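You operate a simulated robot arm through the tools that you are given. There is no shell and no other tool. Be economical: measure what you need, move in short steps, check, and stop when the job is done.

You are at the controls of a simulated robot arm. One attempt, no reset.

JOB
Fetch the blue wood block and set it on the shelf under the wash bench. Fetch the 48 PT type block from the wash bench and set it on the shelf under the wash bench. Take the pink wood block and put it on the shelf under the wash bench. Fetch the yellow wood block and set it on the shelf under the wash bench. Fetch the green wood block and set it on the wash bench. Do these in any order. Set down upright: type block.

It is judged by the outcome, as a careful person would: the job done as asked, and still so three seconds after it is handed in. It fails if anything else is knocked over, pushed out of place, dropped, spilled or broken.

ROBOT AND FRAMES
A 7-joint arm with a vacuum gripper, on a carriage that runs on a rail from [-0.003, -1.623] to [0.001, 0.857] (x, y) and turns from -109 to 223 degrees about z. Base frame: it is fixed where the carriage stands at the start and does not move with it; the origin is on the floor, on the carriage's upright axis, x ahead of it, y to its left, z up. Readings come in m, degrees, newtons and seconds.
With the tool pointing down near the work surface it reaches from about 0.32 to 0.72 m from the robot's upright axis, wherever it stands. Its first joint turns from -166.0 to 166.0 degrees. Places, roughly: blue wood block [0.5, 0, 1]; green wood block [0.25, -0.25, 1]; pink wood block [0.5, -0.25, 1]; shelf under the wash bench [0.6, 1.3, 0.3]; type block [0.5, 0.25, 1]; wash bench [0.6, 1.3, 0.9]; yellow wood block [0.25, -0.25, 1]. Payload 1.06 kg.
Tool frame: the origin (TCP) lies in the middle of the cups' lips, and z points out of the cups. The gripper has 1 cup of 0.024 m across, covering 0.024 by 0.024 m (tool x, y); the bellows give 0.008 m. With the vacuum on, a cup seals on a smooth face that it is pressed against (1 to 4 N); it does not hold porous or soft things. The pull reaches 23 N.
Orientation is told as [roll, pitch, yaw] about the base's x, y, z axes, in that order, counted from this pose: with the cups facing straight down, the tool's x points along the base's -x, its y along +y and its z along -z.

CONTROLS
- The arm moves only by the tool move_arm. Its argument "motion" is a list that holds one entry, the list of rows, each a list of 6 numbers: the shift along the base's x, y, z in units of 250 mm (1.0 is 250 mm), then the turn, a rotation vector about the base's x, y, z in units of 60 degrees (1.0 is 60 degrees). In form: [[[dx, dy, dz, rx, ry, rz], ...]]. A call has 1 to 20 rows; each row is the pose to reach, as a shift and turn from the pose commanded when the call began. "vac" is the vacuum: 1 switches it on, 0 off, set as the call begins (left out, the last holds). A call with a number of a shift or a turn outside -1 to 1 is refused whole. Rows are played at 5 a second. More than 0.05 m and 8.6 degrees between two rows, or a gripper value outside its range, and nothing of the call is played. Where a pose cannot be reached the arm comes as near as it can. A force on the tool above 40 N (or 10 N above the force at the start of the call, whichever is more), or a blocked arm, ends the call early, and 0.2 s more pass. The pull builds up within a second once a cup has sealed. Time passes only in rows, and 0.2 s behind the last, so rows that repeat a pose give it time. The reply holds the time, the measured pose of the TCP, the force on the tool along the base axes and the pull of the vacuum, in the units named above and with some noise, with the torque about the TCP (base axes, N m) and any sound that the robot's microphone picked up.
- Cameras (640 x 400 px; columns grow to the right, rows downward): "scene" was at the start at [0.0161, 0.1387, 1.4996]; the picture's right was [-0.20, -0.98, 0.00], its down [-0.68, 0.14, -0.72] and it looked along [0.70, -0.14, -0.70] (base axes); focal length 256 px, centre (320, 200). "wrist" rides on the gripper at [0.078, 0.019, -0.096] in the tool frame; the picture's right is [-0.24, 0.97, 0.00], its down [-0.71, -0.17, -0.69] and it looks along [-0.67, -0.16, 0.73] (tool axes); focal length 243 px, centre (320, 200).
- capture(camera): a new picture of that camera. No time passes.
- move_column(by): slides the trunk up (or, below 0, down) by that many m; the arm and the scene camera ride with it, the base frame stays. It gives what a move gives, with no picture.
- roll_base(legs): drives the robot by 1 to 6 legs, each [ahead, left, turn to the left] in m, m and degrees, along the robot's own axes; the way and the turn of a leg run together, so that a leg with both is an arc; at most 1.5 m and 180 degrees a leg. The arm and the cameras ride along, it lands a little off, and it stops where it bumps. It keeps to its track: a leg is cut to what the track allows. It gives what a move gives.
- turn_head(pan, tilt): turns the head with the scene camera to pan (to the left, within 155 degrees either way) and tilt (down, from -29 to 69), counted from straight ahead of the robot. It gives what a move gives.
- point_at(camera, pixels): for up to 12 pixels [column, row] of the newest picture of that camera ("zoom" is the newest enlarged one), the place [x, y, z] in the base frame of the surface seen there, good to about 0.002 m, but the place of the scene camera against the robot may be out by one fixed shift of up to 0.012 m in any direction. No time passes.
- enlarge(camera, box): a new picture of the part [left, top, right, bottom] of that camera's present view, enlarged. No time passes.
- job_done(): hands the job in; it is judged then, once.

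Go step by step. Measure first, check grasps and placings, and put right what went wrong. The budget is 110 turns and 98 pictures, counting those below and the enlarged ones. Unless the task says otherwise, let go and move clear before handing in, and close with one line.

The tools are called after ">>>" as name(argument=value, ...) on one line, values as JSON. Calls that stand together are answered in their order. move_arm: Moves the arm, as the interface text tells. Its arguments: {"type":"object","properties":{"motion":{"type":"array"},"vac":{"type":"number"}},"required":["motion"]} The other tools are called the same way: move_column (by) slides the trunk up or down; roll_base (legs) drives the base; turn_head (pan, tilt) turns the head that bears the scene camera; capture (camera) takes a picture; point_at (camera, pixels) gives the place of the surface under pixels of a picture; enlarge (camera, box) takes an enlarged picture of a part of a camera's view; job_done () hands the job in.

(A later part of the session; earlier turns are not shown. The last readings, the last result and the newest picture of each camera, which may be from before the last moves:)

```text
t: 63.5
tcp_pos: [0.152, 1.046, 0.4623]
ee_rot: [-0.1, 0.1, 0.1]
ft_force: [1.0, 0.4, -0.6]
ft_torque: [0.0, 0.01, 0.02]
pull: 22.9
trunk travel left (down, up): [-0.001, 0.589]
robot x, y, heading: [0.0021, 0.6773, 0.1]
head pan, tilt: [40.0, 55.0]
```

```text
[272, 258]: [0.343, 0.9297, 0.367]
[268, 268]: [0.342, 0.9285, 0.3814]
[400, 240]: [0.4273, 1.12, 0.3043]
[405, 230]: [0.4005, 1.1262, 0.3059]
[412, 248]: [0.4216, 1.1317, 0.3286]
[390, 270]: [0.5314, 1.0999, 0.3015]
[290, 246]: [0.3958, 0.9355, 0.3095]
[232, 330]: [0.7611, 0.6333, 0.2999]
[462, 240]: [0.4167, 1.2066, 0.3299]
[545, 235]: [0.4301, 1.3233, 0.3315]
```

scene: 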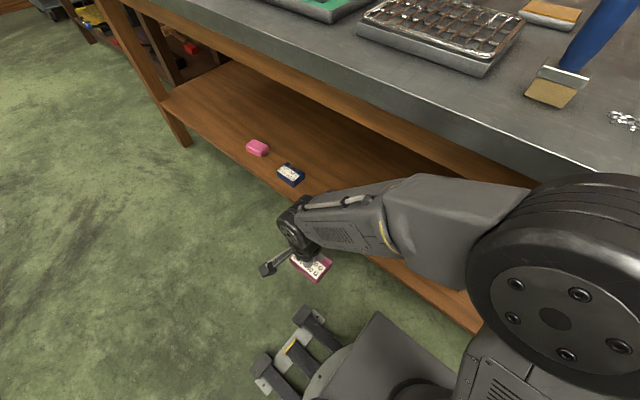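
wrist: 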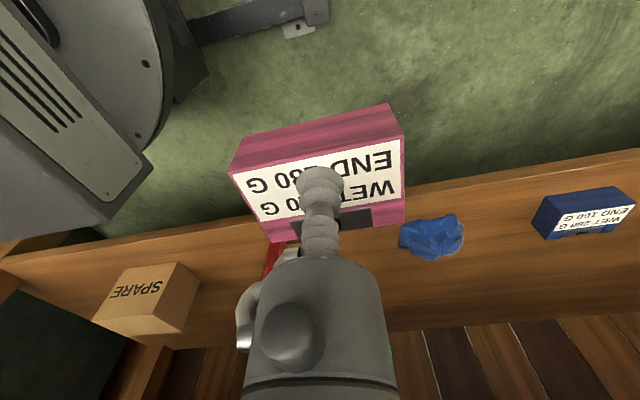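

The gap from mug (y<0.967) to rag (y>1.12) is centred at 1.043, so I go straight in at y≈1.044.

>>> move_arm(motion=[[[0.16, 0, 0, 0, 0, 0], [0.32, 0, -0.02, 0, 0, 0], [0.48, 0, -0.06, 0, 0, 0], [0.64, 0, -0.12, 0, 0, 0], [0.8, 0, -0.18, 0, 0, 0], [0.972, 0, -0.24, 0, 0, 0], [0.972, 0, -0.32, 0, 0, 0], [0.972, 0, -0.4, 0, 0, 0], [0.972, 0, -0.4, 0, 0, 0]]])

>>> capture(camera="wrist")

```text
t: 65.5
tcp_pos: [0.3855, 1.052, 0.3766]
ee_rot: [0.7, -1.3, 1.2]
ft_force: [-0.7, -0.2, -1.5]
ft_torque: [0.02, 0.0, 0.0]
pull: 22.3
trunk travel left (down, up): [-0.001, 0.589]
robot x, y, heading: [-0.0001, 0.6771, 0.2]
head pan, tilt: [40.0, 55.0]
```

```text
66 pictures are left
```

wrist: 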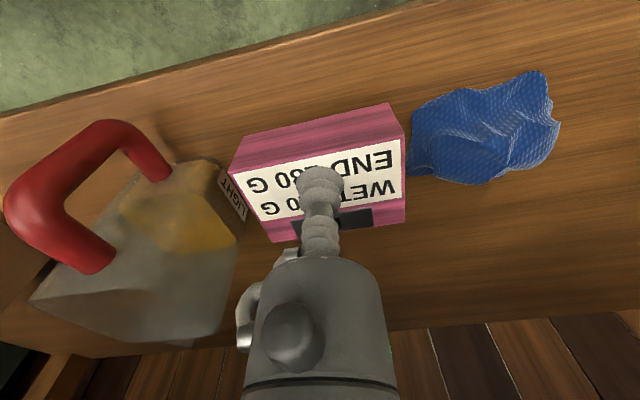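

The pose is off by about 1 cm and 1.3°, so something limits the arm. I look at the scene before going on.

>>> capture(camera="scene")

>>> move_arm(motion=[[[0, 0, 0, 0, 0, 0], [0, 0, 0, 0, 0, 0]]])

```text
65 pictures are left
```

scene: 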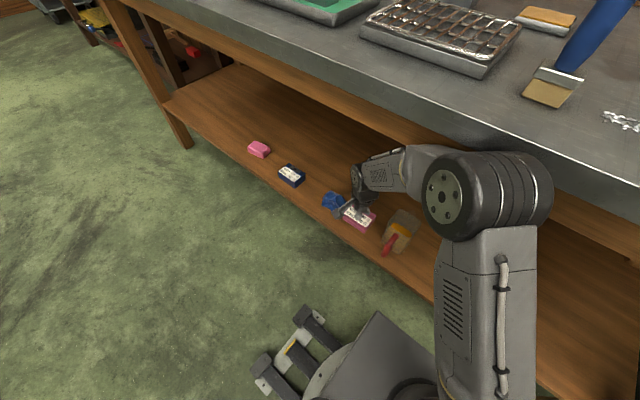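

```text
t: 66.2
tcp_pos: [0.3863, 1.0516, 0.3761]
ee_rot: [0.7, -1.5, 1.0]
ft_force: [-0.2, 1.0, -0.5]
ft_torque: [0.01, -0.03, 0.0]
pull: 22.7
trunk travel left (down, up): [-0.001, 0.589]
robot x, y, heading: [0.0016, 0.679, 0.1]
head pan, tilt: [40.0, 55.0]
```

The elbow is touching the bench's edge at (500,170), since the target is too close. I back out, shift the robot to the right so the reach matches the first placing (offset ≈0.52 in y), and go in again.

>>> move_arm(motion=[[[-0.03, 0, 0.04, 0, 0, 0], [-0.172, 0, 0.16, 0, 0, 0], [-0.332, 0, 0.22, 0, 0, 0], [-0.492, 0, 0.28, 0, 0, 0], [-0.652, 0, 0.34, 0, 0, 0], [-0.812, 0, 0.38, 0, 0, 0], [-0.972, 0, 0.4, 0, 0, 0], [-0.972, 0, 0.4, 0, 0, 0]]])

>>> roll_base(legs=[[0, -0.15, 0]])

```text
t: 68.0
tcp_pos: [0.1499, 1.0456, 0.4608]
ee_rot: [0.0, 0.0, 0.0]
ft_force: [0.1, -0.1, -0.3]
ft_torque: [0.0, -0.01, 0.01]
pull: 23.1
trunk travel left (down, up): [-0.001, 0.589]
robot x, y, heading: [0.0001, 0.6777, 0.0]
head pan, tilt: [40.0, 55.0]
```

```text
t: 69.3
tcp_pos: [0.1509, 0.8976, 0.4586]
ee_rot: [0.0, -0.1, 0.0]
ft_force: [-0.1, -1.0, -1.3]
ft_torque: [0.0, -0.03, 0.02]
pull: 22.3
trunk travel left (down, up): [-0.001, 0.589]
robot x, y, heading: [0.0024, 0.5269, 0.2]
head pan, tilt: [40.0, 55.0]
```

The pose is true again. I extend left to y≈1.044, then in.

>>> move_arm(motion=[[[0, 0.15, 0, 0, 0, 0], [0, 0.3, 0, 0, 0, 0], [0, 0.45, 0, 0, 0, 0], [0, 0.588, 0, 0, 0, 0], [0.16, 0.588, -0.04, 0, 0, 0], [0.32, 0.588, -0.1, 0, 0, 0], [0.48, 0.588, -0.16, 0, 0, 0], [0.64, 0.588, -0.22, 0, 0, 0], [0.8, 0.588, -0.24, 0, 0, 0], [0.976, 0.588, -0.24, 0, 0, 0], [0.976, 0.588, -0.32, 0, 0, 0], [0.976, 0.588, -0.4, 0, 0, 0], [0.976, 0.588, -0.4, 0, 0, 0]]])

>>> capture(camera="wrist")

>>> capture(camera="scene")

```text
t: 72.1
tcp_pos: [0.3953, 1.0467, 0.3604]
ee_rot: [0.0, 0.0, 0.0]
ft_force: [-0.4, -0.5, -0.8]
ft_torque: [-0.02, -0.01, -0.01]
pull: 22.7
trunk travel left (down, up): [-0.001, 0.589]
robot x, y, heading: [-0.0009, 0.5275, 0.0]
head pan, tilt: [40.0, 55.0]
```

```text
64 pictures are left
```

wrist: 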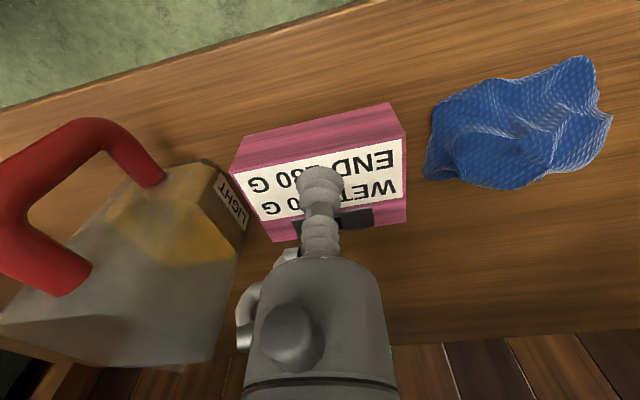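

```text
63 pictures are left
```

scene: 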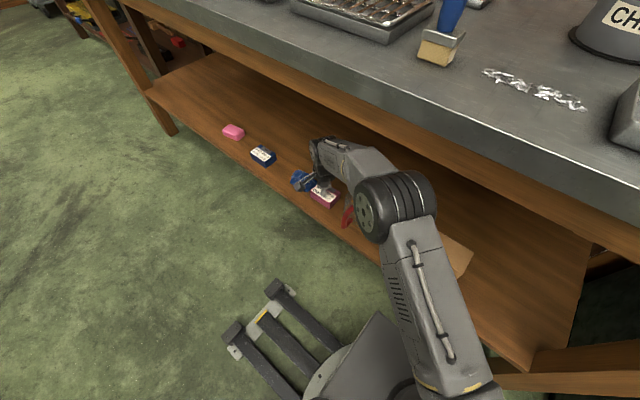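

Clean this time. I check the clearance to the mug, then lower.

>>> point_at(camera="wrist", pixels=[[240, 205], [228, 212], [272, 240], [265, 225], [430, 170], [407, 222]])

>>> move_arm(motion=[[[0, 0, -0.06, 0, 0, 0], [0, 0, -0.09, 0, 0, 0], [0, 0, -0.1, 0, 0, 0], [0, 0, -0.106, 0, 0, 0], [0, 0, -0.106, 0, 0, 0]]])

```text
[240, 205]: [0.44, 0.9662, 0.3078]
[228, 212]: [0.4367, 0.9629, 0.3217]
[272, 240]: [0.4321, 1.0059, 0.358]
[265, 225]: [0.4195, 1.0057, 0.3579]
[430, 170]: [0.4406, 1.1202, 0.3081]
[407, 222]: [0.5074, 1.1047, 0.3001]
```

```text
t: 73.3
tcp_pos: [0.3954, 1.0447, 0.3346]
ee_rot: [0.1, -0.1, -0.1]
ft_force: [2.7, 3.2, 11.5]
ft_torque: [-0.01, 0.0, 0.0]
pull: 22.8
trunk travel left (down, up): [-0.001, 0.589]
robot x, y, heading: [0.0008, 0.5291, 0.1]
head pan, tilt: [40.0, 55.0]
```

Contact at 11.5 N, with 4 cm to the mug. I release and rise.

>>> move_arm(motion=[[[0, 0, 0.005, 0, 0, 0], [0, 0, 0.005, 0, 0, 0], [0, 0, 0.005, 0, 0, 0], [0, 0, 0.005, 0, 0, 0], [0, 0, 0.005, 0, 0, 0], [0, 0, 0.03, 0, 0, 0], [0, 0, 0.1, 0, 0, 0], [0, 0, 0.25, 0, 0, 0], [0, 0, 0.25, 0, 0, 0]]], vac=0)

>>> capture(camera="wrist")

```text
t: 75.3
tcp_pos: [0.3953, 1.0441, 0.3965]
ee_rot: [-0.1, 0.0, 0.0]
ft_force: [-0.6, -0.2, -0.4]
ft_torque: [0.0, -0.02, -0.01]
pull: 0.1
trunk travel left (down, up): [-0.001, 0.589]
robot x, y, heading: [0.003, 0.5286, -0.1]
head pan, tilt: [40.0, 55.0]
```

```text
62 pictures are left
```

wrist: 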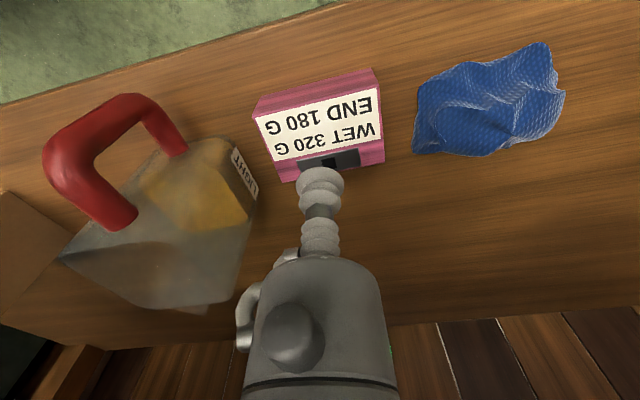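

Pink is placed. I back out, raise the trunk, and drive back for yellow.

>>> move_arm(motion=[[[-0.16, 0, 0.03, 0, 0, 0], [-0.32, 0, 0.06, 0, 0, 0], [-0.48, 0, 0.1, 0, 0, 0], [-0.64, 0, 0.14, 0, 0, 0], [-0.8, 0, 0.2, 0, 0, 0], [-0.964, 0, 0.24, 0, 0, 0], [-0.964, -0.16, 0.3, 0, 0, 0], [-0.964, -0.32, 0.4, 0, 0, 0], [-0.964, -0.48, 0.5, 0, 0, 0], [-0.964, -0.62, 0.6, 0, 0, 0], [-0.964, -0.62, 0.78, 0, 0, 0], [-0.964, -0.62, 0.96, 0, 0, 0], [-0.964, -0.62, 0.96, 0, 0, 0]]])

>>> move_column(by=0.4)

>>> move_column(by=0.06)

>>> roll_base(legs=[[0, -0.63, 0]])

```text
t: 78.1
tcp_pos: [0.1559, 0.8876, 0.6359]
ee_rot: [-0.1, 0.0, 0.1]
ft_force: [-1.1, -0.1, 0.1]
ft_torque: [-0.02, -0.02, 0.02]
pull: 0.1
trunk travel left (down, up): [-0.001, 0.589]
robot x, y, heading: [-0.0021, 0.5262, -0.1]
head pan, tilt: [40.0, 55.0]
```

```text
t: 82.0
tcp_pos: [0.1552, 0.8886, 1.0372]
ee_rot: [0.0, 0.1, 0.0]
ft_force: [-0.6, 0.4, -0.2]
ft_torque: [0.01, -0.01, 0.01]
pull: 0.1
trunk travel left (down, up): [-0.401, 0.189]
robot x, y, heading: [0.001, 0.5291, 0.1]
head pan, tilt: [40.0, 55.0]
```

```text
t: 83.0
tcp_pos: [0.1534, 0.8878, 1.094]
ee_rot: [0.0, 0.0, 0.0]
ft_force: [0.0, -0.2, -0.3]
ft_torque: [-0.01, -0.03, 0.0]
pull: 0.0
trunk travel left (down, up): [-0.461, 0.129]
robot x, y, heading: [-0.001, 0.5299, 0.0]
head pan, tilt: [40.0, 55.0]
```

```text
t: 86.5
tcp_pos: [0.153, 0.2508, 1.096]
ee_rot: [0.0, -0.1, 0.0]
ft_force: [-0.3, -0.3, 0.1]
ft_torque: [-0.01, 0.01, -0.02]
pull: 0.1
trunk travel left (down, up): [-0.461, 0.129]
robot x, y, heading: [0.0016, -0.1079, 0.3]
head pan, tilt: [40.0, 55.0]
```

Moving over yellow, near (0.368,-0.18).

>>> move_arm(motion=[[[0.12, -0.1, 0, 0, 0, 0], [0.24, -0.2, 0, 0, 0, 0], [0.36, -0.3, 0, 0, 0, 0], [0.48, -0.4, 0, 0, 0, 0], [0.6, -0.51, 0, 0, 0, 0], [0.72, -0.63, 0, 0, 0, 0], [0.83, -0.75, 0, 0, 0, 0], [0.91, -0.88, 0, 0, 0, 0], [0.98, -1.0, 0, 0, 0, 0], [0.98, -1.0, 0, 0, 0, 0]]])

>>> move_arm(motion=[[[-0.03, -0.15, -0.06, 0, 0, 0.0], [-0.06, -0.3, -0.12, 0, 0, 0], [-0.09, -0.45, -0.2, 0, 0, 0], [-0.12, -0.6, -0.28, 0, 0, 0], [-0.12, -0.72, -0.38, 0, 0, 0], [-0.12, -0.72, -0.52, 0, 0, 0], [-0.12, -0.72, -0.62, 0, 0, 0], [-0.12, -0.72, -0.62, 0, 0, 0]]])

>>> capture(camera="wrist")

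```text
t: 88.7
tcp_pos: [0.3978, -0.0013, 1.0956]
ee_rot: [0.0, 0.0, 0.2]
ft_force: [-0.2, -0.2, 0.0]
ft_torque: [0.01, -0.02, -0.02]
pull: 0.1
trunk travel left (down, up): [-0.461, 0.129]
robot x, y, heading: [-0.0028, -0.1067, -0.1]
head pan, tilt: [40.0, 55.0]
```

```text
t: 90.5
tcp_pos: [0.3668, -0.1792, 0.9415]
ee_rot: [0.0, 0.0, 0.0]
ft_force: [0.9, 0.6, 0.3]
ft_torque: [0.01, 0.03, -0.01]
pull: 0.1
trunk travel left (down, up): [-0.461, 0.129]
robot x, y, heading: [-0.0006, -0.1099, -0.0]
head pan, tilt: [40.0, 55.0]
```

```text
61 pictures are left
```

wrist: 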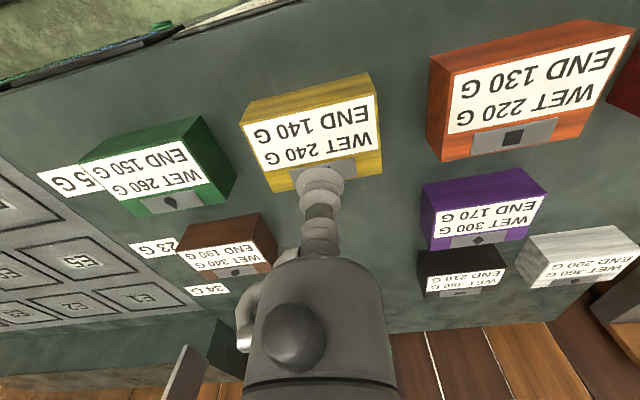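

>>> point_at(camera="wrist", pixels=[[250, 124], [372, 99], [376, 148], [264, 168], [312, 132], [95, 170], [190, 148], [198, 178], [125, 195], [150, 170]])

```text
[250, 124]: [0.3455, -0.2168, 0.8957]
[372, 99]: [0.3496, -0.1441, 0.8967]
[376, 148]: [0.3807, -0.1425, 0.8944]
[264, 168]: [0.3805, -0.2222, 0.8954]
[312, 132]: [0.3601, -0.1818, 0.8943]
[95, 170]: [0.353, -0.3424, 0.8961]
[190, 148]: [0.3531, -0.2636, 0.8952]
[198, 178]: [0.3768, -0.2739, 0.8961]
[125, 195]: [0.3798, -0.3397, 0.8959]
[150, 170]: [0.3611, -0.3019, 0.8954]
```

The yellow label centre is at (0.364,-0.182) and green's at (0.365,-0.303). I press on yellow.

>>> move_arm(motion=[[[-0.012, -0.012, -0.08, 0, 0, 0], [-0.012, -0.012, -0.15, 0, 0, 0], [-0.012, -0.012, -0.18, 0, 0, 0], [-0.012, -0.012, -0.19, 0, 0, 0], [-0.012, -0.012, -0.194, 0, 0, 0], [-0.012, -0.012, -0.194, 0, 0, 0], [-0.012, -0.012, -0.194, 0, 0, 0], [-0.012, -0.012, -0.194, 0, 0, 0]]], vac=1)

```text
t: 92.3
tcp_pos: [0.3657, -0.1826, 0.8922]
ee_rot: [-0.1, 0.0, 0.0]
ft_force: [2.8, -0.2, 6.2]
ft_torque: [0.02, -0.02, -0.01]
pull: 23.1
trunk travel left (down, up): [-0.461, 0.129]
robot x, y, heading: [0.0008, -0.1124, -0.0]
head pan, tilt: [40.0, 55.0]
```

Sealed. I lift and swing left; yellow goes to y≈0.76, between the SPARE box and the mug, from robot y≈0.245.

>>> move_arm(motion=[[[0, 0, 0.08, 0, 0, 0], [0, 0, 0.2, 0, 0, 0], [0, 0, 0.36, 0, 0, 0], [0, 0, 0.52, 0, 0, 0], [0, 0, 0.7, 0, 0, 0], [0, 0, 0.84, 0, 0, 0], [0.03, 0.14, 0.9, 0, 0, 0], [0.06, 0.3, 0.9, 0, 0, 0], [0.09, 0.46, 0.9, 0, 0, 0], [0.12, 0.62, 0.9, 0, 0, 0], [0.13, 0.73, 0.9, 0, 0, 0]]])

>>> move_arm(motion=[[[-0.07, 0.12, 0, 0, 0, 0], [-0.15, 0.25, 0, 0, 0, 0], [-0.26, 0.37, 0, 0, 0, 0], [-0.38, 0.49, 0, 0, 0, 0], [-0.5, 0.6, 0, 0, 0, 0], [-0.62, 0.7, 0, 0, 0, 0], [-0.74, 0.8, 0, 0, 0, 0], [-0.86, 0.9, 0, 0, 0, 0], [-0.98, 1.0, 0, 0, 0, 0], [-0.98, 1.0, 0, 0, 0, 0]]])

>>> roll_base(legs=[[0, 0.355, 0]])

>>> capture(camera="scene")

```text
t: 94.7
tcp_pos: [0.3954, 0.0007, 1.1182]
ee_rot: [0.0, 0.0, 0.0]
ft_force: [0.7, -0.5, -1.5]
ft_torque: [0.0, 0.03, 0.0]
pull: 23.1
trunk travel left (down, up): [-0.461, 0.129]
robot x, y, heading: [-0.0019, -0.1098, 0.1]
head pan, tilt: [40.0, 55.0]
```

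```text
t: 96.9
tcp_pos: [0.1522, 0.2507, 1.1161]
ee_rot: [0.0, 0.0, 0.0]
ft_force: [0.2, 0.0, -1.8]
ft_torque: [0.01, 0.04, 0.0]
pull: 22.9
trunk travel left (down, up): [-0.461, 0.129]
robot x, y, heading: [0.0007, -0.1099, -0.1]
head pan, tilt: [40.0, 55.0]
```

```text
t: 99.2
tcp_pos: [0.1536, 0.5974, 1.1162]
ee_rot: [-0.1, -0.1, 0.0]
ft_force: [-0.7, 0.7, -1.4]
ft_torque: [0.03, 0.03, -0.03]
pull: 23.7
trunk travel left (down, up): [-0.461, 0.129]
robot x, y, heading: [0.0029, 0.234, -0.1]
head pan, tilt: [40.0, 55.0]
```

```text
60 pictures are left
```

scene: 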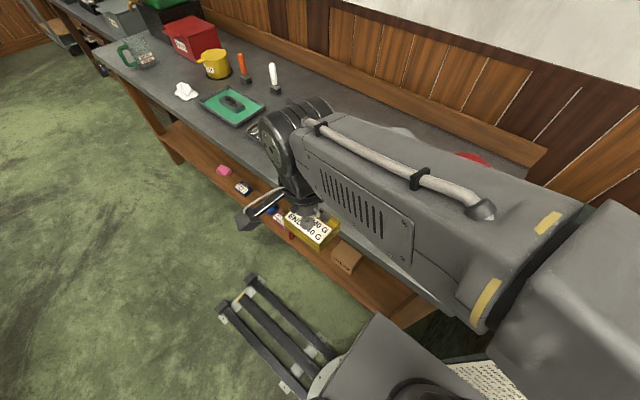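

The arm is clear at the left. I lower the trunk and drop to z≈0.46.

>>> move_column(by=-0.4)

>>> move_column(by=-0.06)

>>> move_arm(motion=[[[0, 0.08, -0.16, 0, 0, 0], [0, 0.16, -0.32, 0, 0, 0], [0, 0.24, -0.48, 0, 0, 0], [0, 0.32, -0.64, 0, 0, 0], [0, 0.44, -0.78, 0, 0, 0], [0, 0.54, -0.78, 0, 0, 0], [0, 0.64, -0.78, 0, 0, 0], [0, 0.64, -0.78, 0, 0, 0]]])

>>> capture(camera="wrist")

```text
t: 103.0
tcp_pos: [0.1547, 0.5969, 0.7164]
ee_rot: [0.0, 0.0, 0.0]
ft_force: [0.9, 0.1, -0.9]
ft_torque: [0.0, 0.0, 0.01]
pull: 23.0
trunk travel left (down, up): [-0.061, 0.529]
robot x, y, heading: [0.0003, 0.238, -0.1]
head pan, tilt: [40.0, 55.0]
```

```text
t: 104.0
tcp_pos: [0.1531, 0.5963, 0.6568]
ee_rot: [-0.1, 0.0, 0.0]
ft_force: [-0.4, 0.2, -1.0]
ft_torque: [-0.02, 0.02, 0.01]
pull: 23.1
trunk travel left (down, up): [-0.001, 0.589]
robot x, y, heading: [-0.0009, 0.2369, -0.0]
head pan, tilt: [40.0, 55.0]
```

```text
t: 105.8
tcp_pos: [0.1532, 0.7579, 0.4612]
ee_rot: [0.1, 0.0, 0.1]
ft_force: [0.0, 0.1, -1.5]
ft_torque: [-0.03, 0.03, 0.0]
pull: 23.1
trunk travel left (down, up): [-0.001, 0.589]
robot x, y, heading: [-0.0029, 0.2356, 0.1]
head pan, tilt: [40.0, 55.0]
```

```text
59 pictures are left
```

wrist: 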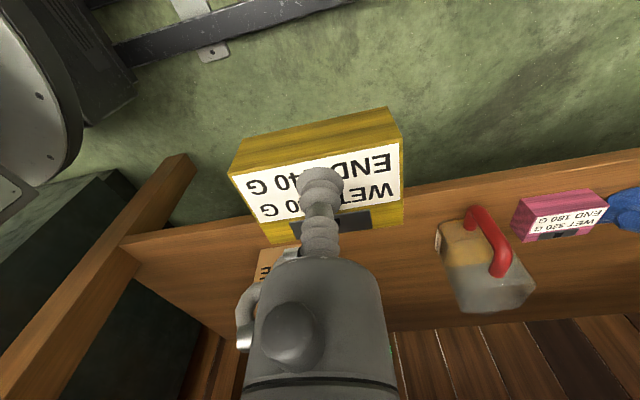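

>>> point_at(camera="wrist", pixels=[[438, 235], [442, 255], [455, 290], [262, 265], [280, 250], [276, 258], [430, 270], [468, 312]])

```text
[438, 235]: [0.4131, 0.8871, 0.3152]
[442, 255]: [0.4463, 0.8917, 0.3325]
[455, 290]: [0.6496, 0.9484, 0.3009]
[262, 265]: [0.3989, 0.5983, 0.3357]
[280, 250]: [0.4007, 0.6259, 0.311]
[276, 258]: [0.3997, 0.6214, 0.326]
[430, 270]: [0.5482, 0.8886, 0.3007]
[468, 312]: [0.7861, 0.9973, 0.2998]
```

The mug starts at y≈0.887 and the box ends before about 0.70, so I go in at y≈0.778.

>>> move_arm(motion=[[[0, 0.08, 0, 0, 0, 0], [0.16, 0.08, -0.04, 0, 0, 0], [0.32, 0.08, -0.1, 0, 0, 0], [0.48, 0.08, -0.16, 0, 0, 0], [0.64, 0.08, -0.2, 0, 0, 0], [0.8, 0.08, -0.2, 0, 0, 0], [0.976, 0.08, -0.2, 0, 0, 0], [0.976, 0.08, -0.2, 0, 0, 0]]])

>>> capture(camera="wrist")

```text
t: 107.6
tcp_pos: [0.396, 0.7763, 0.4111]
ee_rot: [0.0, 0.0, 0.0]
ft_force: [1.4, 0.0, -1.4]
ft_torque: [0.0, 0.05, -0.01]
pull: 23.3
trunk travel left (down, up): [-0.001, 0.589]
robot x, y, heading: [0.0008, 0.2353, 0.0]
head pan, tilt: [40.0, 55.0]
```

```text
58 pictures are left
```

wrist: 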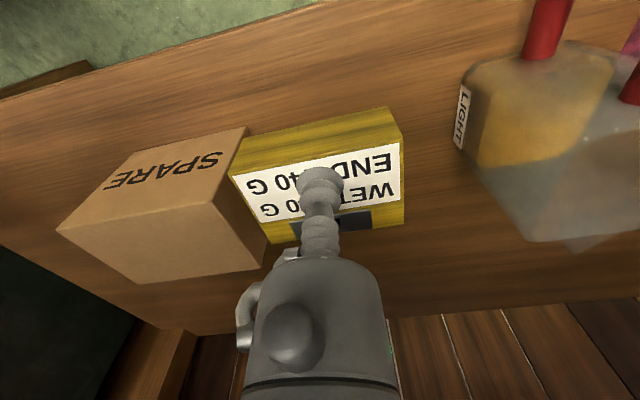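

>>> point_at(camera="wrist", pixels=[[245, 135], [266, 250], [225, 190], [262, 265], [245, 250], [280, 245], [400, 215], [460, 150]])

```text
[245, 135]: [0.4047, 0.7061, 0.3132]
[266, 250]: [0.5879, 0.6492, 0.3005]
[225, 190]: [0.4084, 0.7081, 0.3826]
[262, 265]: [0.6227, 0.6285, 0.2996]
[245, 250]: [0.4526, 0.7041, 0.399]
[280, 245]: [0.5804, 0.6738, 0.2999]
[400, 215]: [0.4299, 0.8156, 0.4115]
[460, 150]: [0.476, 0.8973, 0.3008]
```

The box reaches y≈0.71, so I shift 15 mm toward the mug for even gaps and lower to contact.

>>> move_arm(motion=[[[0, 0.06, 0, 0, 0, 0], [0, 0.06, -0.12, 0, 0, 0], [0, 0.06, -0.22, 0, 0, 0], [0, 0.06, -0.28, 0, 0, 0], [0, 0.06, -0.3, 0, 0, 0], [0, 0.06, -0.307, 0, 0, 0], [0, 0.06, -0.307, 0, 0, 0]]])

```text
t: 109.2
tcp_pos: [0.3974, 0.7916, 0.3342]
ee_rot: [0.1, -0.1, 0.0]
ft_force: [0.1, -1.3, 10.7]
ft_torque: [-0.01, -0.02, -0.04]
pull: 23.2
trunk travel left (down, up): [-0.001, 0.589]
robot x, y, heading: [-0.0007, 0.236, 0.0]
head pan, tilt: [40.0, 55.0]
```

>>> move_arm(motion=[[[0, 0, 0.005, 0, 0, 0], [0, 0, 0.005, 0, 0, 0], [0, 0, 0.005, 0, 0, 0], [0, 0, 0.005, 0, 0, 0], [0, 0, 0.005, 0, 0, 0], [0, 0, 0.03, 0, 0, 0], [0, 0, 0.1, 0, 0, 0], [0, 0, 0.25, 0, 0, 0], [0, 0, 0.25, 0, 0, 0]]], vac=0)

>>> capture(camera="wrist")

```text
t: 111.2
tcp_pos: [0.3976, 0.7913, 0.3976]
ee_rot: [0.0, 0.0, 0.1]
ft_force: [-0.2, -0.9, 0.2]
ft_torque: [-0.01, -0.01, -0.01]
pull: 0.1
trunk travel left (down, up): [-0.001, 0.589]
robot x, y, heading: [-0.0003, 0.2392, -0.0]
head pan, tilt: [40.0, 55.0]
```

```text
57 pictures are left
```

wrist: 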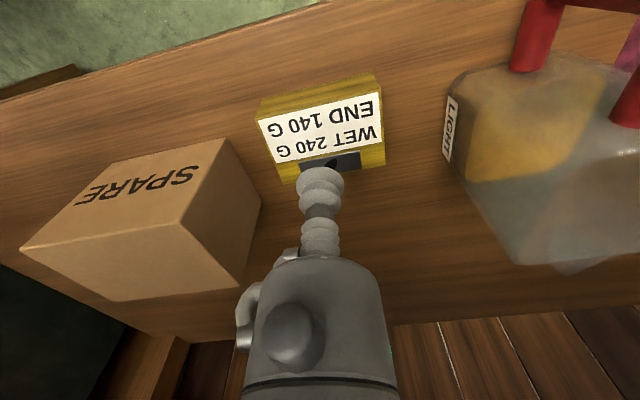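

Yellow is placed. I back out, raise, and go to fetch green.

>>> move_arm(motion=[[[-0.16, 0, 0.03, 0, 0, 0], [-0.32, 0, 0.06, 0, 0, 0], [-0.48, 0, 0.1, 0, 0, 0], [-0.64, 0, 0.14, 0, 0, 0], [-0.8, 0, 0.2, 0, 0, 0], [-0.97, 0, 0.24, 0, 0, 0], [-0.97, -0.16, 0.3, 0, 0, 0], [-0.97, -0.32, 0.4, 0, 0, 0], [-0.97, -0.48, 0.5, 0, 0, 0], [-0.97, -0.62, 0.6, 0, 0, 0], [-0.97, -0.77, 0.7, 0, 0, 0], [-0.97, -0.77, 0.84, 0, 0, 0], [-0.97, -0.77, 0.96, 0, 0, 0], [-0.97, -0.77, 0.96, 0, 0, 0]]])

>>> move_column(by=0.4)

>>> move_column(by=0.06)

>>> roll_base(legs=[[0, -0.43, 0]])

>>> capture(camera="wrist")

```text
t: 114.2
tcp_pos: [0.1529, 0.5996, 0.6358]
ee_rot: [0.0, 0.0, -0.1]
ft_force: [0.1, 0.4, -0.2]
ft_torque: [0.01, -0.02, 0.02]
pull: 0.1
trunk travel left (down, up): [-0.001, 0.589]
robot x, y, heading: [-0.0012, 0.2376, -0.0]
head pan, tilt: [40.0, 55.0]
```

```text
t: 118.0
tcp_pos: [0.1541, 0.6006, 1.0356]
ee_rot: [0.0, 0.0, 0.0]
ft_force: [-0.4, -0.8, 0.1]
ft_torque: [0.0, 0.02, -0.01]
pull: 0.1
trunk travel left (down, up): [-0.401, 0.189]
robot x, y, heading: [0.001, 0.2342, 0.0]
head pan, tilt: [40.0, 55.0]
```

```text
t: 119.0
tcp_pos: [0.1547, 0.5997, 1.0951]
ee_rot: [0.1, 0.0, 0.0]
ft_force: [0.2, 0.2, -0.2]
ft_torque: [0.01, -0.02, -0.01]
pull: 0.1
trunk travel left (down, up): [-0.461, 0.129]
robot x, y, heading: [0.0032, 0.2361, -0.0]
head pan, tilt: [40.0, 55.0]
```

```text
t: 121.7
tcp_pos: [0.1535, 0.1678, 1.0955]
ee_rot: [0.0, -0.1, 0.0]
ft_force: [0.7, 0.1, -0.1]
ft_torque: [-0.01, -0.03, -0.03]
pull: 0.1
trunk travel left (down, up): [-0.461, 0.129]
robot x, y, heading: [0.0004, -0.1988, -0.2]
head pan, tilt: [40.0, 55.0]
```

```text
56 pictures are left
```

wrist: 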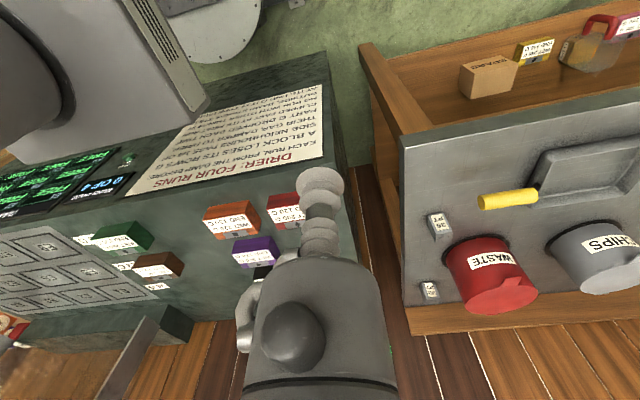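

Moving over green at (0.366,-0.303), and measuring bench free space at the front-right corner.

>>> point_at(camera="wrist", pixels=[[410, 150], [440, 170], [440, 212], [480, 160], [482, 200], [428, 235], [500, 190], [520, 165], [440, 245], [410, 240]])

>>> move_arm(motion=[[[0.12, -0.1, 0, 0, 0, 0], [0.24, -0.2, 0, 0, 0, 0], [0.36, -0.3, 0, 0, 0, 0], [0.48, -0.4, 0, 0, 0, 0], [0.6, -0.51, 0, 0, 0, 0], [0.72, -0.63, 0, 0, 0, 0], [0.83, -0.75, 0, 0, 0, 0], [0.91, -0.88, 0, 0, 0, 0], [0.98, -1.0, 0, 0, 0, 0], [0.98, -1.0, 0, 0, 0, 0]]])

>>> move_arm(motion=[[[-0.03, -0.18, -0.06, 0, 0, 0], [-0.06, -0.36, -0.12, 0, 0, 0], [-0.09, -0.54, -0.18, 0, 0, 0], [-0.12, -0.72, -0.22, 0, 0, 0], [-0.128, -0.884, -0.3, 0, 0, 0], [-0.128, -0.884, -0.46, 0, 0, 0], [-0.128, -0.884, -0.62, 0, 0, 0], [-0.128, -0.884, -0.62, 0, 0, 0]]])

>>> capture(camera="wrist")

```text
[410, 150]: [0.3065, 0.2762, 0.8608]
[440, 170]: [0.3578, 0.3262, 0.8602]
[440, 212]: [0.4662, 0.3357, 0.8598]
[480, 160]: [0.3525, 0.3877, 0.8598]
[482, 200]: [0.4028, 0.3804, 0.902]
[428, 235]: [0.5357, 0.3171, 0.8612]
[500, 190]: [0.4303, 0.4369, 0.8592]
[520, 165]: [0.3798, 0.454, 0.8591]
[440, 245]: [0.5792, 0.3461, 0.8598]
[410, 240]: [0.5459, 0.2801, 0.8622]
```

```text
t: 123.9
tcp_pos: [0.3987, -0.082, 1.0956]
ee_rot: [0.0, 0.1, -0.1]
ft_force: [0.4, -0.2, 0.2]
ft_torque: [0.01, -0.02, 0.02]
pull: 0.1
trunk travel left (down, up): [-0.461, 0.129]
robot x, y, heading: [-0.0023, -0.1946, -0.1]
head pan, tilt: [40.0, 55.0]
```

```text
t: 125.7
tcp_pos: [0.3666, -0.3045, 0.9391]
ee_rot: [0.1, 0.0, 0.0]
ft_force: [-0.5, -0.2, -0.1]
ft_torque: [0.03, 0.04, 0.02]
pull: 0.0
trunk travel left (down, up): [-0.461, 0.129]
robot x, y, heading: [0.0012, -0.1975, -0.1]
head pan, tilt: [40.0, 55.0]
```

```text
55 pictures are left
```

wrist: 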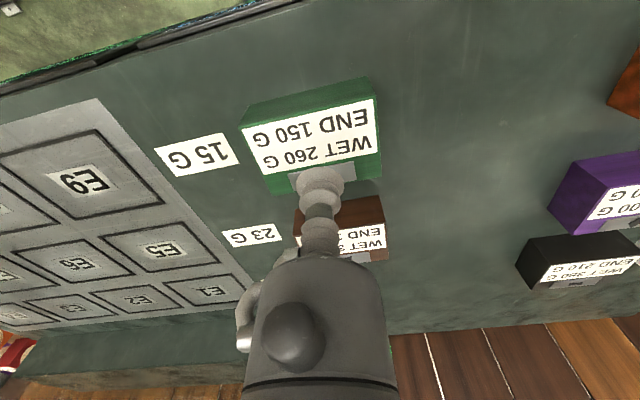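

The cup is well lined up with green's label (same look as for yellow). I press.

>>> move_arm(motion=[[[-0.006, 0, -0.08, 0, 0, 0], [-0.006, 0, -0.15, 0, 0, 0], [-0.006, 0, -0.17, 0, 0, 0], [-0.006, 0, -0.182, 0, 0, 0], [-0.006, 0, -0.188, 0, 0, 0], [-0.006, 0, -0.188, 0, 0, 0], [-0.006, 0, -0.188, 0, 0, 0], [-0.006, 0, -0.188, 0, 0, 0]]], vac=1)

```text
t: 127.5
tcp_pos: [0.3652, -0.3024, 0.8928]
ee_rot: [0.0, 0.0, -0.1]
ft_force: [1.6, 0.9, 9.0]
ft_torque: [-0.05, -0.04, -0.02]
pull: 22.9
trunk travel left (down, up): [-0.461, 0.129]
robot x, y, heading: [0.0001, -0.1944, 0.3]
head pan, tilt: [40.0, 55.0]
```

Sealed. I lift, swing toward the bench high up, and look for the best free spot.

>>> move_arm(motion=[[[0, 0, 0.08, 0, 0, 0], [0, 0, 0.2, 0, 0, 0], [0, 0, 0.36, 0, 0, 0], [0, 0, 0.52, 0, 0, 0], [0, 0, 0.7, 0, 0, 0], [0, 0, 0.84, 0, 0, 0], [0, 0.14, 0.9, 0, 0, 0], [0, 0.3, 0.96, 0, 0, 0], [0, 0.46, 0.96, 0, 0, 0], [0, 0.46, 0.96, 0, 0, 0]]])

>>> roll_base(legs=[[0, 0.95, 0]])

>>> capture(camera="wrist")

```text
t: 129.7
tcp_pos: [0.3643, -0.1891, 1.1341]
ee_rot: [0.0, -0.1, 0.0]
ft_force: [-0.3, 1.4, -1.6]
ft_torque: [-0.02, 0.0, -0.02]
pull: 23.2
trunk travel left (down, up): [-0.461, 0.129]
robot x, y, heading: [0.0006, -0.1951, -0.1]
head pan, tilt: [40.0, 55.0]
```

```text
t: 134.6
tcp_pos: [0.3656, 0.7577, 1.1343]
ee_rot: [-0.1, 0.1, 0.5]
ft_force: [-0.7, -0.1, -1.6]
ft_torque: [0.04, 0.02, 0.02]
pull: 22.8
trunk travel left (down, up): [-0.461, 0.129]
robot x, y, heading: [0.0, 0.7522, 0.4]
head pan, tilt: [40.0, 55.0]
```

```text
54 pictures are left
```

wrist: 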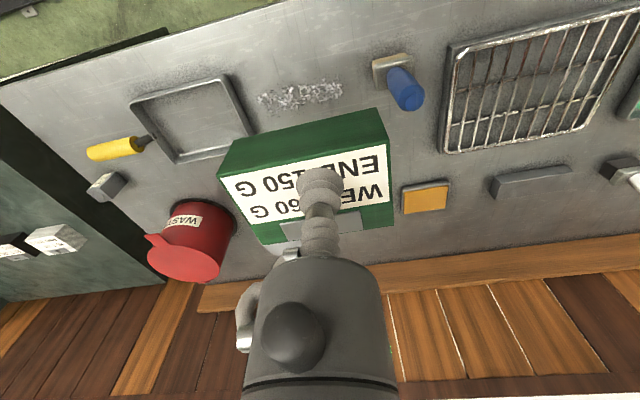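

The clear patch at about (415,145) lies between brush, sponge and rack, so I measure it along with its neighbours.

>>> point_at(camera="wrist", pixels=[[415, 145], [425, 182], [402, 190], [404, 108], [342, 88], [441, 150], [300, 105], [395, 240], [448, 183], [262, 115], [340, 50], [375, 85]])

```text
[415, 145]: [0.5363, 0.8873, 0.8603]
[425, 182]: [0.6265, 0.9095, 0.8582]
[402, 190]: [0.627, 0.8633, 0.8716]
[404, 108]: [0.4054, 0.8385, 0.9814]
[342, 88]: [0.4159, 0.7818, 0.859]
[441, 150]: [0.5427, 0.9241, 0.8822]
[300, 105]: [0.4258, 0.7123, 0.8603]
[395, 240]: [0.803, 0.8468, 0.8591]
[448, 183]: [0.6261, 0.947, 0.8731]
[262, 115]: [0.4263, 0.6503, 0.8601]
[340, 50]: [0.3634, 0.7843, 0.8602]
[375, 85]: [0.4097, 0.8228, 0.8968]
```

The front strip near (0.345,0.73) looks simplest and far from the tall brush, so I check its neighbours.

>>> point_at(camera="wrist", pixels=[[232, 76], [250, 130], [262, 97], [300, 85], [340, 80], [373, 60], [380, 55], [300, 60], [290, 12], [250, 45]])

```text
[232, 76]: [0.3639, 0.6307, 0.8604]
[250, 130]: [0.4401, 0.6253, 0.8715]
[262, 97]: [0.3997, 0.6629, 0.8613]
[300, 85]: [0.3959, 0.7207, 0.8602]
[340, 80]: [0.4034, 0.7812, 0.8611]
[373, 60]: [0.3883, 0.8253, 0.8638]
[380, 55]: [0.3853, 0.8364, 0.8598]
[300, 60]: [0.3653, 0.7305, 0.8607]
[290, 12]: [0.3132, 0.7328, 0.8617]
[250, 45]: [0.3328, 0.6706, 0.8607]
```

Free from pan (y<0.63), smear (x>0.395) and brush (y>0.82). I set green at TCP (0.342,0.725).

>>> move_arm(motion=[[[-0.05, -0.07, 0, 0, 0, 0], [-0.094, -0.13, 0, 0, 0, 0], [-0.094, -0.13, -0.18, 0, 0, 0], [-0.094, -0.13, -0.36, 0, 0, 0], [-0.094, -0.13, -0.54, 0, 0, 0], [-0.094, -0.13, -0.7, 0, 0, 0], [-0.094, -0.13, -0.82, 0, 0, 0], [-0.094, -0.13, -0.9, 0, 0, 0], [-0.094, -0.13, -0.93, 0, 0, 0], [-0.094, -0.13, -0.94, 0, 0, 0]]])

>>> capture(camera="wrist")

```text
t: 136.8
tcp_pos: [0.3406, 0.7257, 0.8984]
ee_rot: [0.1, 0.1, 0.5]
ft_force: [-0.2, 1.2, -0.6]
ft_torque: [0.01, 0.04, 0.02]
pull: 22.7
trunk travel left (down, up): [-0.461, 0.129]
robot x, y, heading: [0.0006, 0.7517, 0.3]
head pan, tilt: [40.0, 55.0]
```

```text
53 pictures are left
```

wrist: 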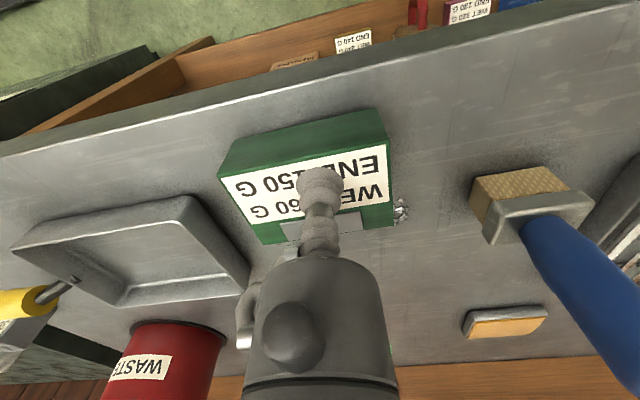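

Clear on all sides, so I lower to contact.

>>> move_arm(motion=[[[0, 0, -0.01, 0, 0, 0], [0, 0, -0.016, 0, 0, 0], [0, 0, -0.018, 0, 0, 0], [0, 0, -0.018, 0, 0, 0]]])

```text
t: 137.8
tcp_pos: [0.3403, 0.7251, 0.8948]
ee_rot: [0.0, 0.0, 0.5]
ft_force: [-1.7, 0.9, 2.3]
ft_torque: [-0.01, -0.01, -0.02]
pull: 23.0
trunk travel left (down, up): [-0.461, 0.129]
robot x, y, heading: [0.0023, 0.7494, 0.3]
head pan, tilt: [40.0, 55.0]
```

>>> move_arm(motion=[[[0, 0, -0.004, 0, 0, 0], [0, 0, 0, 0, 0, 0], [0, 0, 0, 0, 0, 0], [0, 0, 0, 0, 0, 0], [0, 0, 0, 0, 0, 0], [0, 0, 0.03, 0, 0, 0], [0, 0, 0.12, 0, 0, 0], [0, 0, 0.3, 0, 0, 0], [0, 0, 0.48, 0, 0, 0], [0, 0, 0.66, 0, 0, 0], [0, 0, 0.84, 0, 0, 0], [0, 0, 0.84, 0, 0, 0]]], vac=0)

>>> capture(camera="wrist")

```text
t: 140.4
tcp_pos: [0.3404, 0.727, 1.1047]
ee_rot: [-0.1, 0.0, 0.4]
ft_force: [0.2, -0.4, 0.2]
ft_torque: [-0.01, 0.01, -0.01]
pull: 0.0
trunk travel left (down, up): [-0.461, 0.129]
robot x, y, heading: [0.0008, 0.7506, 0.4]
head pan, tilt: [40.0, 55.0]
```

```text
52 pictures are left
```

wrist: 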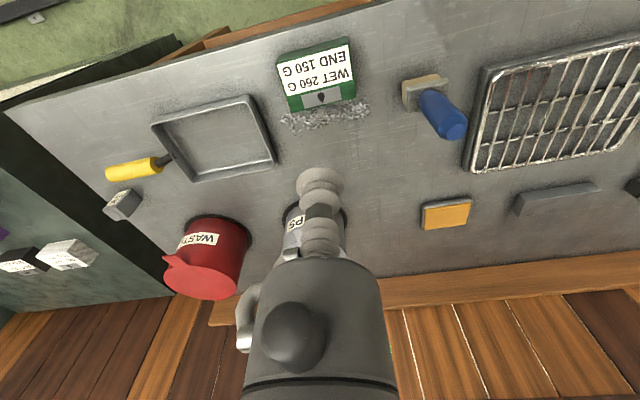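

Green stands on the bench, clear of everything. Now the type block: drive back so it lies straight ahead, and take a close view.

>>> roll_base(legs=[[0, -0.425, -0.4]])

>>> move_arm(motion=[[[0.16, 0, 0, 0, 0, 0], [0.32, 0, 0, 0, 0, 0], [0.48, 0, 0, 0, 0, 0], [0.64, 0, 0, 0, 0, 0], [0.8, 0, 0, 0, 0, 0], [0.96, 0, 0, 0, 0, 0], [0.96, 0, 0, 0, 0, 0]]])

>>> capture(camera="wrist")

```text
t: 143.0
tcp_pos: [0.3397, 0.3003, 1.103]
ee_rot: [0.0, 0.0, 0.1]
ft_force: [0.8, 0.1, -0.1]
ft_torque: [0.03, 0.0, -0.01]
pull: 0.1
trunk travel left (down, up): [-0.461, 0.129]
robot x, y, heading: [-0.0009, 0.3234, 0.1]
head pan, tilt: [40.0, 55.0]
```

```text
t: 144.6
tcp_pos: [0.579, 0.3013, 1.1024]
ee_rot: [0.1, 0.0, 0.0]
ft_force: [0.0, 0.2, 0.3]
ft_torque: [-0.04, 0.01, -0.01]
pull: 0.2
trunk travel left (down, up): [-0.461, 0.129]
robot x, y, heading: [0.0011, 0.3273, 0.1]
head pan, tilt: [40.0, 55.0]
```

```text
51 pictures are left
```

wrist: 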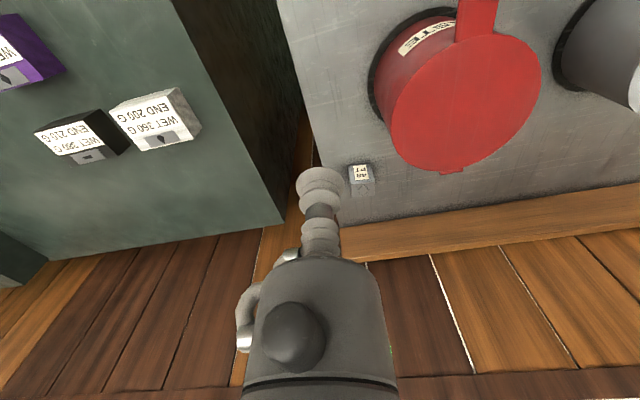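

>>> enlarge(camera="wrist", box=[330, 150, 394, 210])

>>> point_at(camera="wrist", pixels=[[362, 188], [350, 184], [374, 184], [355, 193], [370, 192], [361, 173], [362, 165], [345, 200], [385, 200], [460, 172], [470, 172]])

```text
6.67 times, centred on (362, 180) of wrist
```

zoom: 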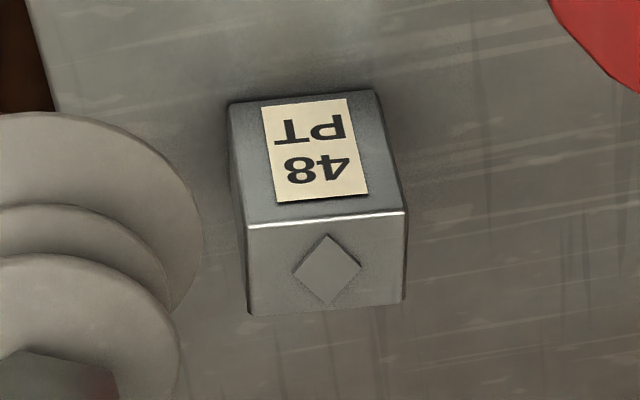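

```text
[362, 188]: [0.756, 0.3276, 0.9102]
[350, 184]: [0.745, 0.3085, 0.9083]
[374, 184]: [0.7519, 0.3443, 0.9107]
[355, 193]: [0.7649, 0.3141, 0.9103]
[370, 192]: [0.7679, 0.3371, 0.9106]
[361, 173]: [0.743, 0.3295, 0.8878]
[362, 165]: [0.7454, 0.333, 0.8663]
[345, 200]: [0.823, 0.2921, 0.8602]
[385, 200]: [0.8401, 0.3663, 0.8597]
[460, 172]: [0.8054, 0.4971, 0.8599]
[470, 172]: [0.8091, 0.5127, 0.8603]
```

48 PT is 36 mm wide and 50 mm high, with top centre at about (0.760,0.327,0.910), label on its front, and a diamond on top. That's at the limit of reach, so I test how far the arm gets at a safe height.

>>> move_arm(motion=[[[0.16, 0.05, 0, 0, 0, 0], [0.32, 0.104, 0, 0, 0, 0], [0.48, 0.104, 0, 0, 0, 0], [0.64, 0.104, 0, 0, 0, 0], [0.724, 0.104, 0, 0, 0, 0], [0.724, 0.104, -0.16, 0, 0, 0], [0.724, 0.104, -0.32, 0, 0, 0], [0.724, 0.104, -0.48, 0, 0, 0], [0.724, 0.104, -0.6, 0, 0, 0], [0.724, 0.104, -0.6, 0, 0, 0]]])

>>> capture(camera="wrist")

```text
t: 146.8
tcp_pos: [0.7372, 0.3251, 0.951]
ee_rot: [0.1, 0.0, 0.1]
ft_force: [-0.2, -0.5, 0.0]
ft_torque: [0.03, -0.01, 0.02]
pull: 0.1
out of reach, approached as far as the arm can: row 4, 5, 6, 7, 8, 9, 10
trunk travel left (down, up): [-0.461, 0.129]
robot x, y, heading: [-0.0008, 0.3302, -0.1]
head pan, tilt: [40.0, 55.0]
```

```text
49 pictures are left
```

wrist: 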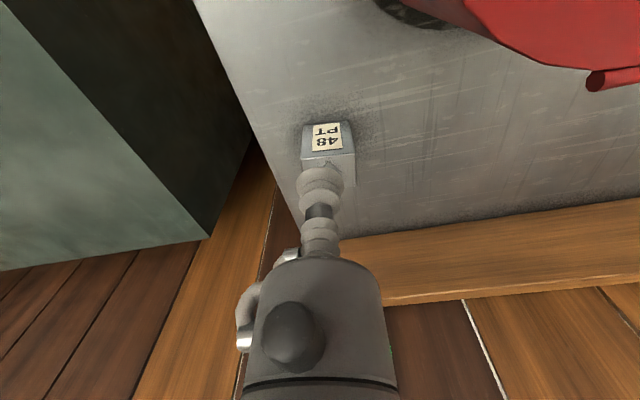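

The arm stops at x≈0.737, and I need about 0.760. I try with the trunk raised, since the reach seems better lower down relative to the shoulder.

>>> move_column(by=0.1)

>>> move_arm(motion=[[[0.02, 0, -0.1, 0, 0, 0], [0.04, 0, -0.2, 0, 0, 0], [0.08, 0, -0.3, 0, 0, 0], [0.1, 0, -0.4, 0, 0, 0], [0.1, 0, -0.4, 0, 0, 0]]])

```text
t: 148.1
tcp_pos: [0.7362, 0.3248, 1.0513]
ee_rot: [0.0, 0.1, 0.1]
ft_force: [-0.4, -0.4, 0.6]
ft_torque: [0.0, -0.01, -0.03]
pull: 0.1
trunk travel left (down, up): [-0.561, 0.029]
robot x, y, heading: [0.0037, 0.3244, 0.3]
head pan, tilt: [40.0, 55.0]
```

```text
t: 149.3
tcp_pos: [0.7438, 0.3243, 0.9493]
ee_rot: [0.1, -0.1, 0.1]
ft_force: [0.9, 0.0, -0.5]
ft_torque: [0.02, -0.01, -0.01]
pull: 0.1
out of reach, approached as far as the arm can: row 2, 3, 4, 5
trunk travel left (down, up): [-0.561, 0.029]
robot x, y, heading: [0.0009, 0.3272, 0.1]
head pan, tilt: [40.0, 55.0]
```

That gives 0.744. A tilt of about 6° outward should give the rest, well within the bellows' give. I tilt at this height first.

>>> move_arm(motion=[[[0, 0, 0, 0, -0.05, 0], [0, 0, 0, 0, -0.1, 0], [0, 0, 0, 0, -0.1, 0], [0, 0, 0, 0, -0.1, 0]]])

>>> capture(camera="wrist")

```text
t: 150.3
tcp_pos: [0.7437, 0.3248, 0.9505]
ee_rot: [0.0, -6.0, 0.2]
ft_force: [-0.4, 0.4, 0.4]
ft_torque: [-0.01, -0.03, -0.03]
pull: 0.0
trunk travel left (down, up): [-0.561, 0.029]
robot x, y, heading: [0.002, 0.3245, 0.1]
head pan, tilt: [40.0, 55.0]
```

```text
48 pictures are left
```

wrist: 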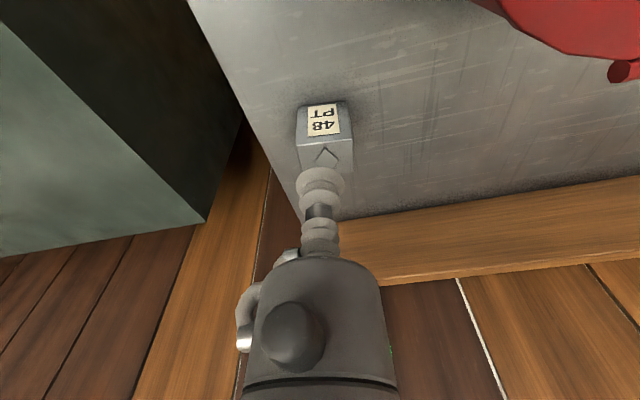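

The tilt holds at x 0.744 with room now. I measure the block top more closely.

>>> point_at(camera="wrist", pixels=[[326, 157], [300, 147], [351, 141], [318, 153], [336, 152], [308, 165], [352, 165], [303, 172], [345, 168], [300, 170]])

>>> enlarge(camera="wrist", box=[280, 90, 380, 190])

>>> move_arm(motion=[[[0.03, 0.006, 0, 0, 0, 0], [0.064, 0.01, 0, 0, 0, 0], [0.064, 0.01, 0, 0, 0, 0]]])

```text
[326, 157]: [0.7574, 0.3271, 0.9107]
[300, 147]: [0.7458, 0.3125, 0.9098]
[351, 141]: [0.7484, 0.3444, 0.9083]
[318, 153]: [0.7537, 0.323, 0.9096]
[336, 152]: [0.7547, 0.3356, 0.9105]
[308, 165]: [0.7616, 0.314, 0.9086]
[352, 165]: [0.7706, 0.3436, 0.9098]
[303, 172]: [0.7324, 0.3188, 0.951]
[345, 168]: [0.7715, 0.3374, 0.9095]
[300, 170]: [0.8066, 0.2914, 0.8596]
```

```text
4.00 times, centred on (330, 140) of wrist
```

zoom: 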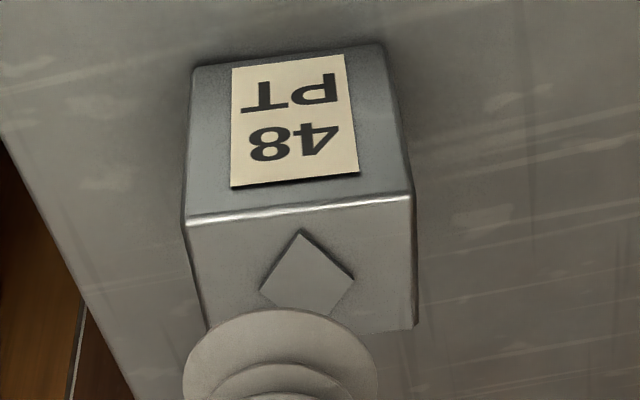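

```text
t: 151.1
tcp_pos: [0.759, 0.3269, 0.951]
ee_rot: [0.0, -6.1, 0.1]
ft_force: [-0.5, 0.1, -0.6]
ft_torque: [-0.01, 0.06, 0.02]
pull: 0.0
trunk travel left (down, up): [-0.561, 0.029]
robot x, y, heading: [-0.0028, 0.3239, 0.0]
head pan, tilt: [40.0, 55.0]
```

The cup is centred on the block top (0.759,0.327). I press down slowly with the vacuum on.

>>> move_arm(motion=[[[0, 0.004, -0.08, 0, 0, 0], [0, 0.004, -0.14, 0, 0, 0], [0, 0.004, -0.156, 0, 0, 0], [0, 0.004, -0.166, 0, 0, 0], [0, 0.004, -0.172, 0, 0, 0], [0, 0.004, -0.172, 0, 0, 0], [0, 0.004, -0.172, 0, 0, 0], [0, 0.004, -0.172, 0, 0, 0]]], vac=1)

>>> capture(camera="wrist")

```text
t: 152.9
tcp_pos: [0.7581, 0.3292, 0.9073]
ee_rot: [0.0, -6.1, 0.0]
ft_force: [6.2, 1.3, 15.1]
ft_torque: [-0.03, 0.05, -0.02]
pull: 22.9
trunk travel left (down, up): [-0.561, 0.029]
robot x, y, heading: [0.004, 0.3255, 0.3]
head pan, tilt: [40.0, 55.0]
```

```text
46 pictures are left
```

wrist: 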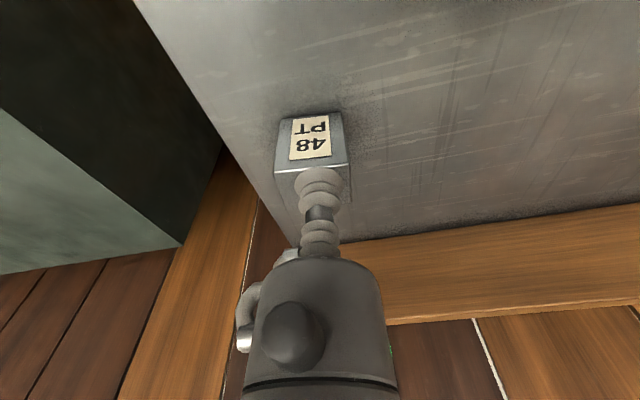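

Sealed at 22.9 N. I lift straight up, keeping the tilt, and check.

>>> move_arm(motion=[[[0, 0, 0.04, 0, 0, 0], [0, 0, 0.1, 0, 0, 0], [-0.02, 0, 0.24, 0, 0, 0], [-0.06, 0, 0.4, 0, 0, 0], [-0.12, 0, 0.56, 0, 0, 0], [-0.2, 0, 0.7, 0, 0, 0], [-0.2, 0, 0.7, 0, 0, 0]]])

>>> capture(camera="wrist")

```text
t: 154.5
tcp_pos: [0.7098, 0.3286, 1.0848]
ee_rot: [0.0, -5.9, 0.1]
ft_force: [-0.6, -0.6, -5.7]
ft_torque: [0.04, 0.04, -0.04]
pull: 22.7
trunk travel left (down, up): [-0.561, 0.029]
robot x, y, heading: [0.0036, 0.3239, 0.1]
head pan, tilt: [40.0, 55.0]
```

```text
45 pictures are left
```

wrist: 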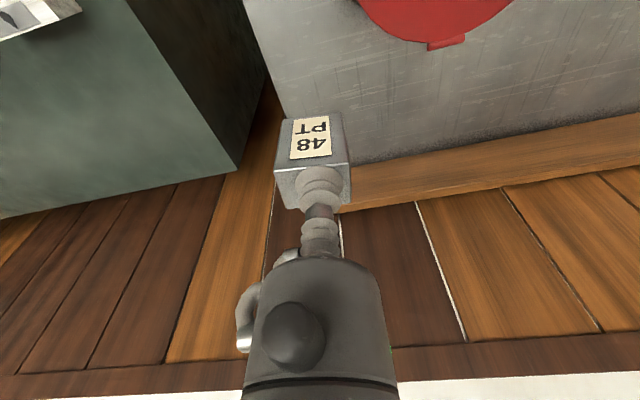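

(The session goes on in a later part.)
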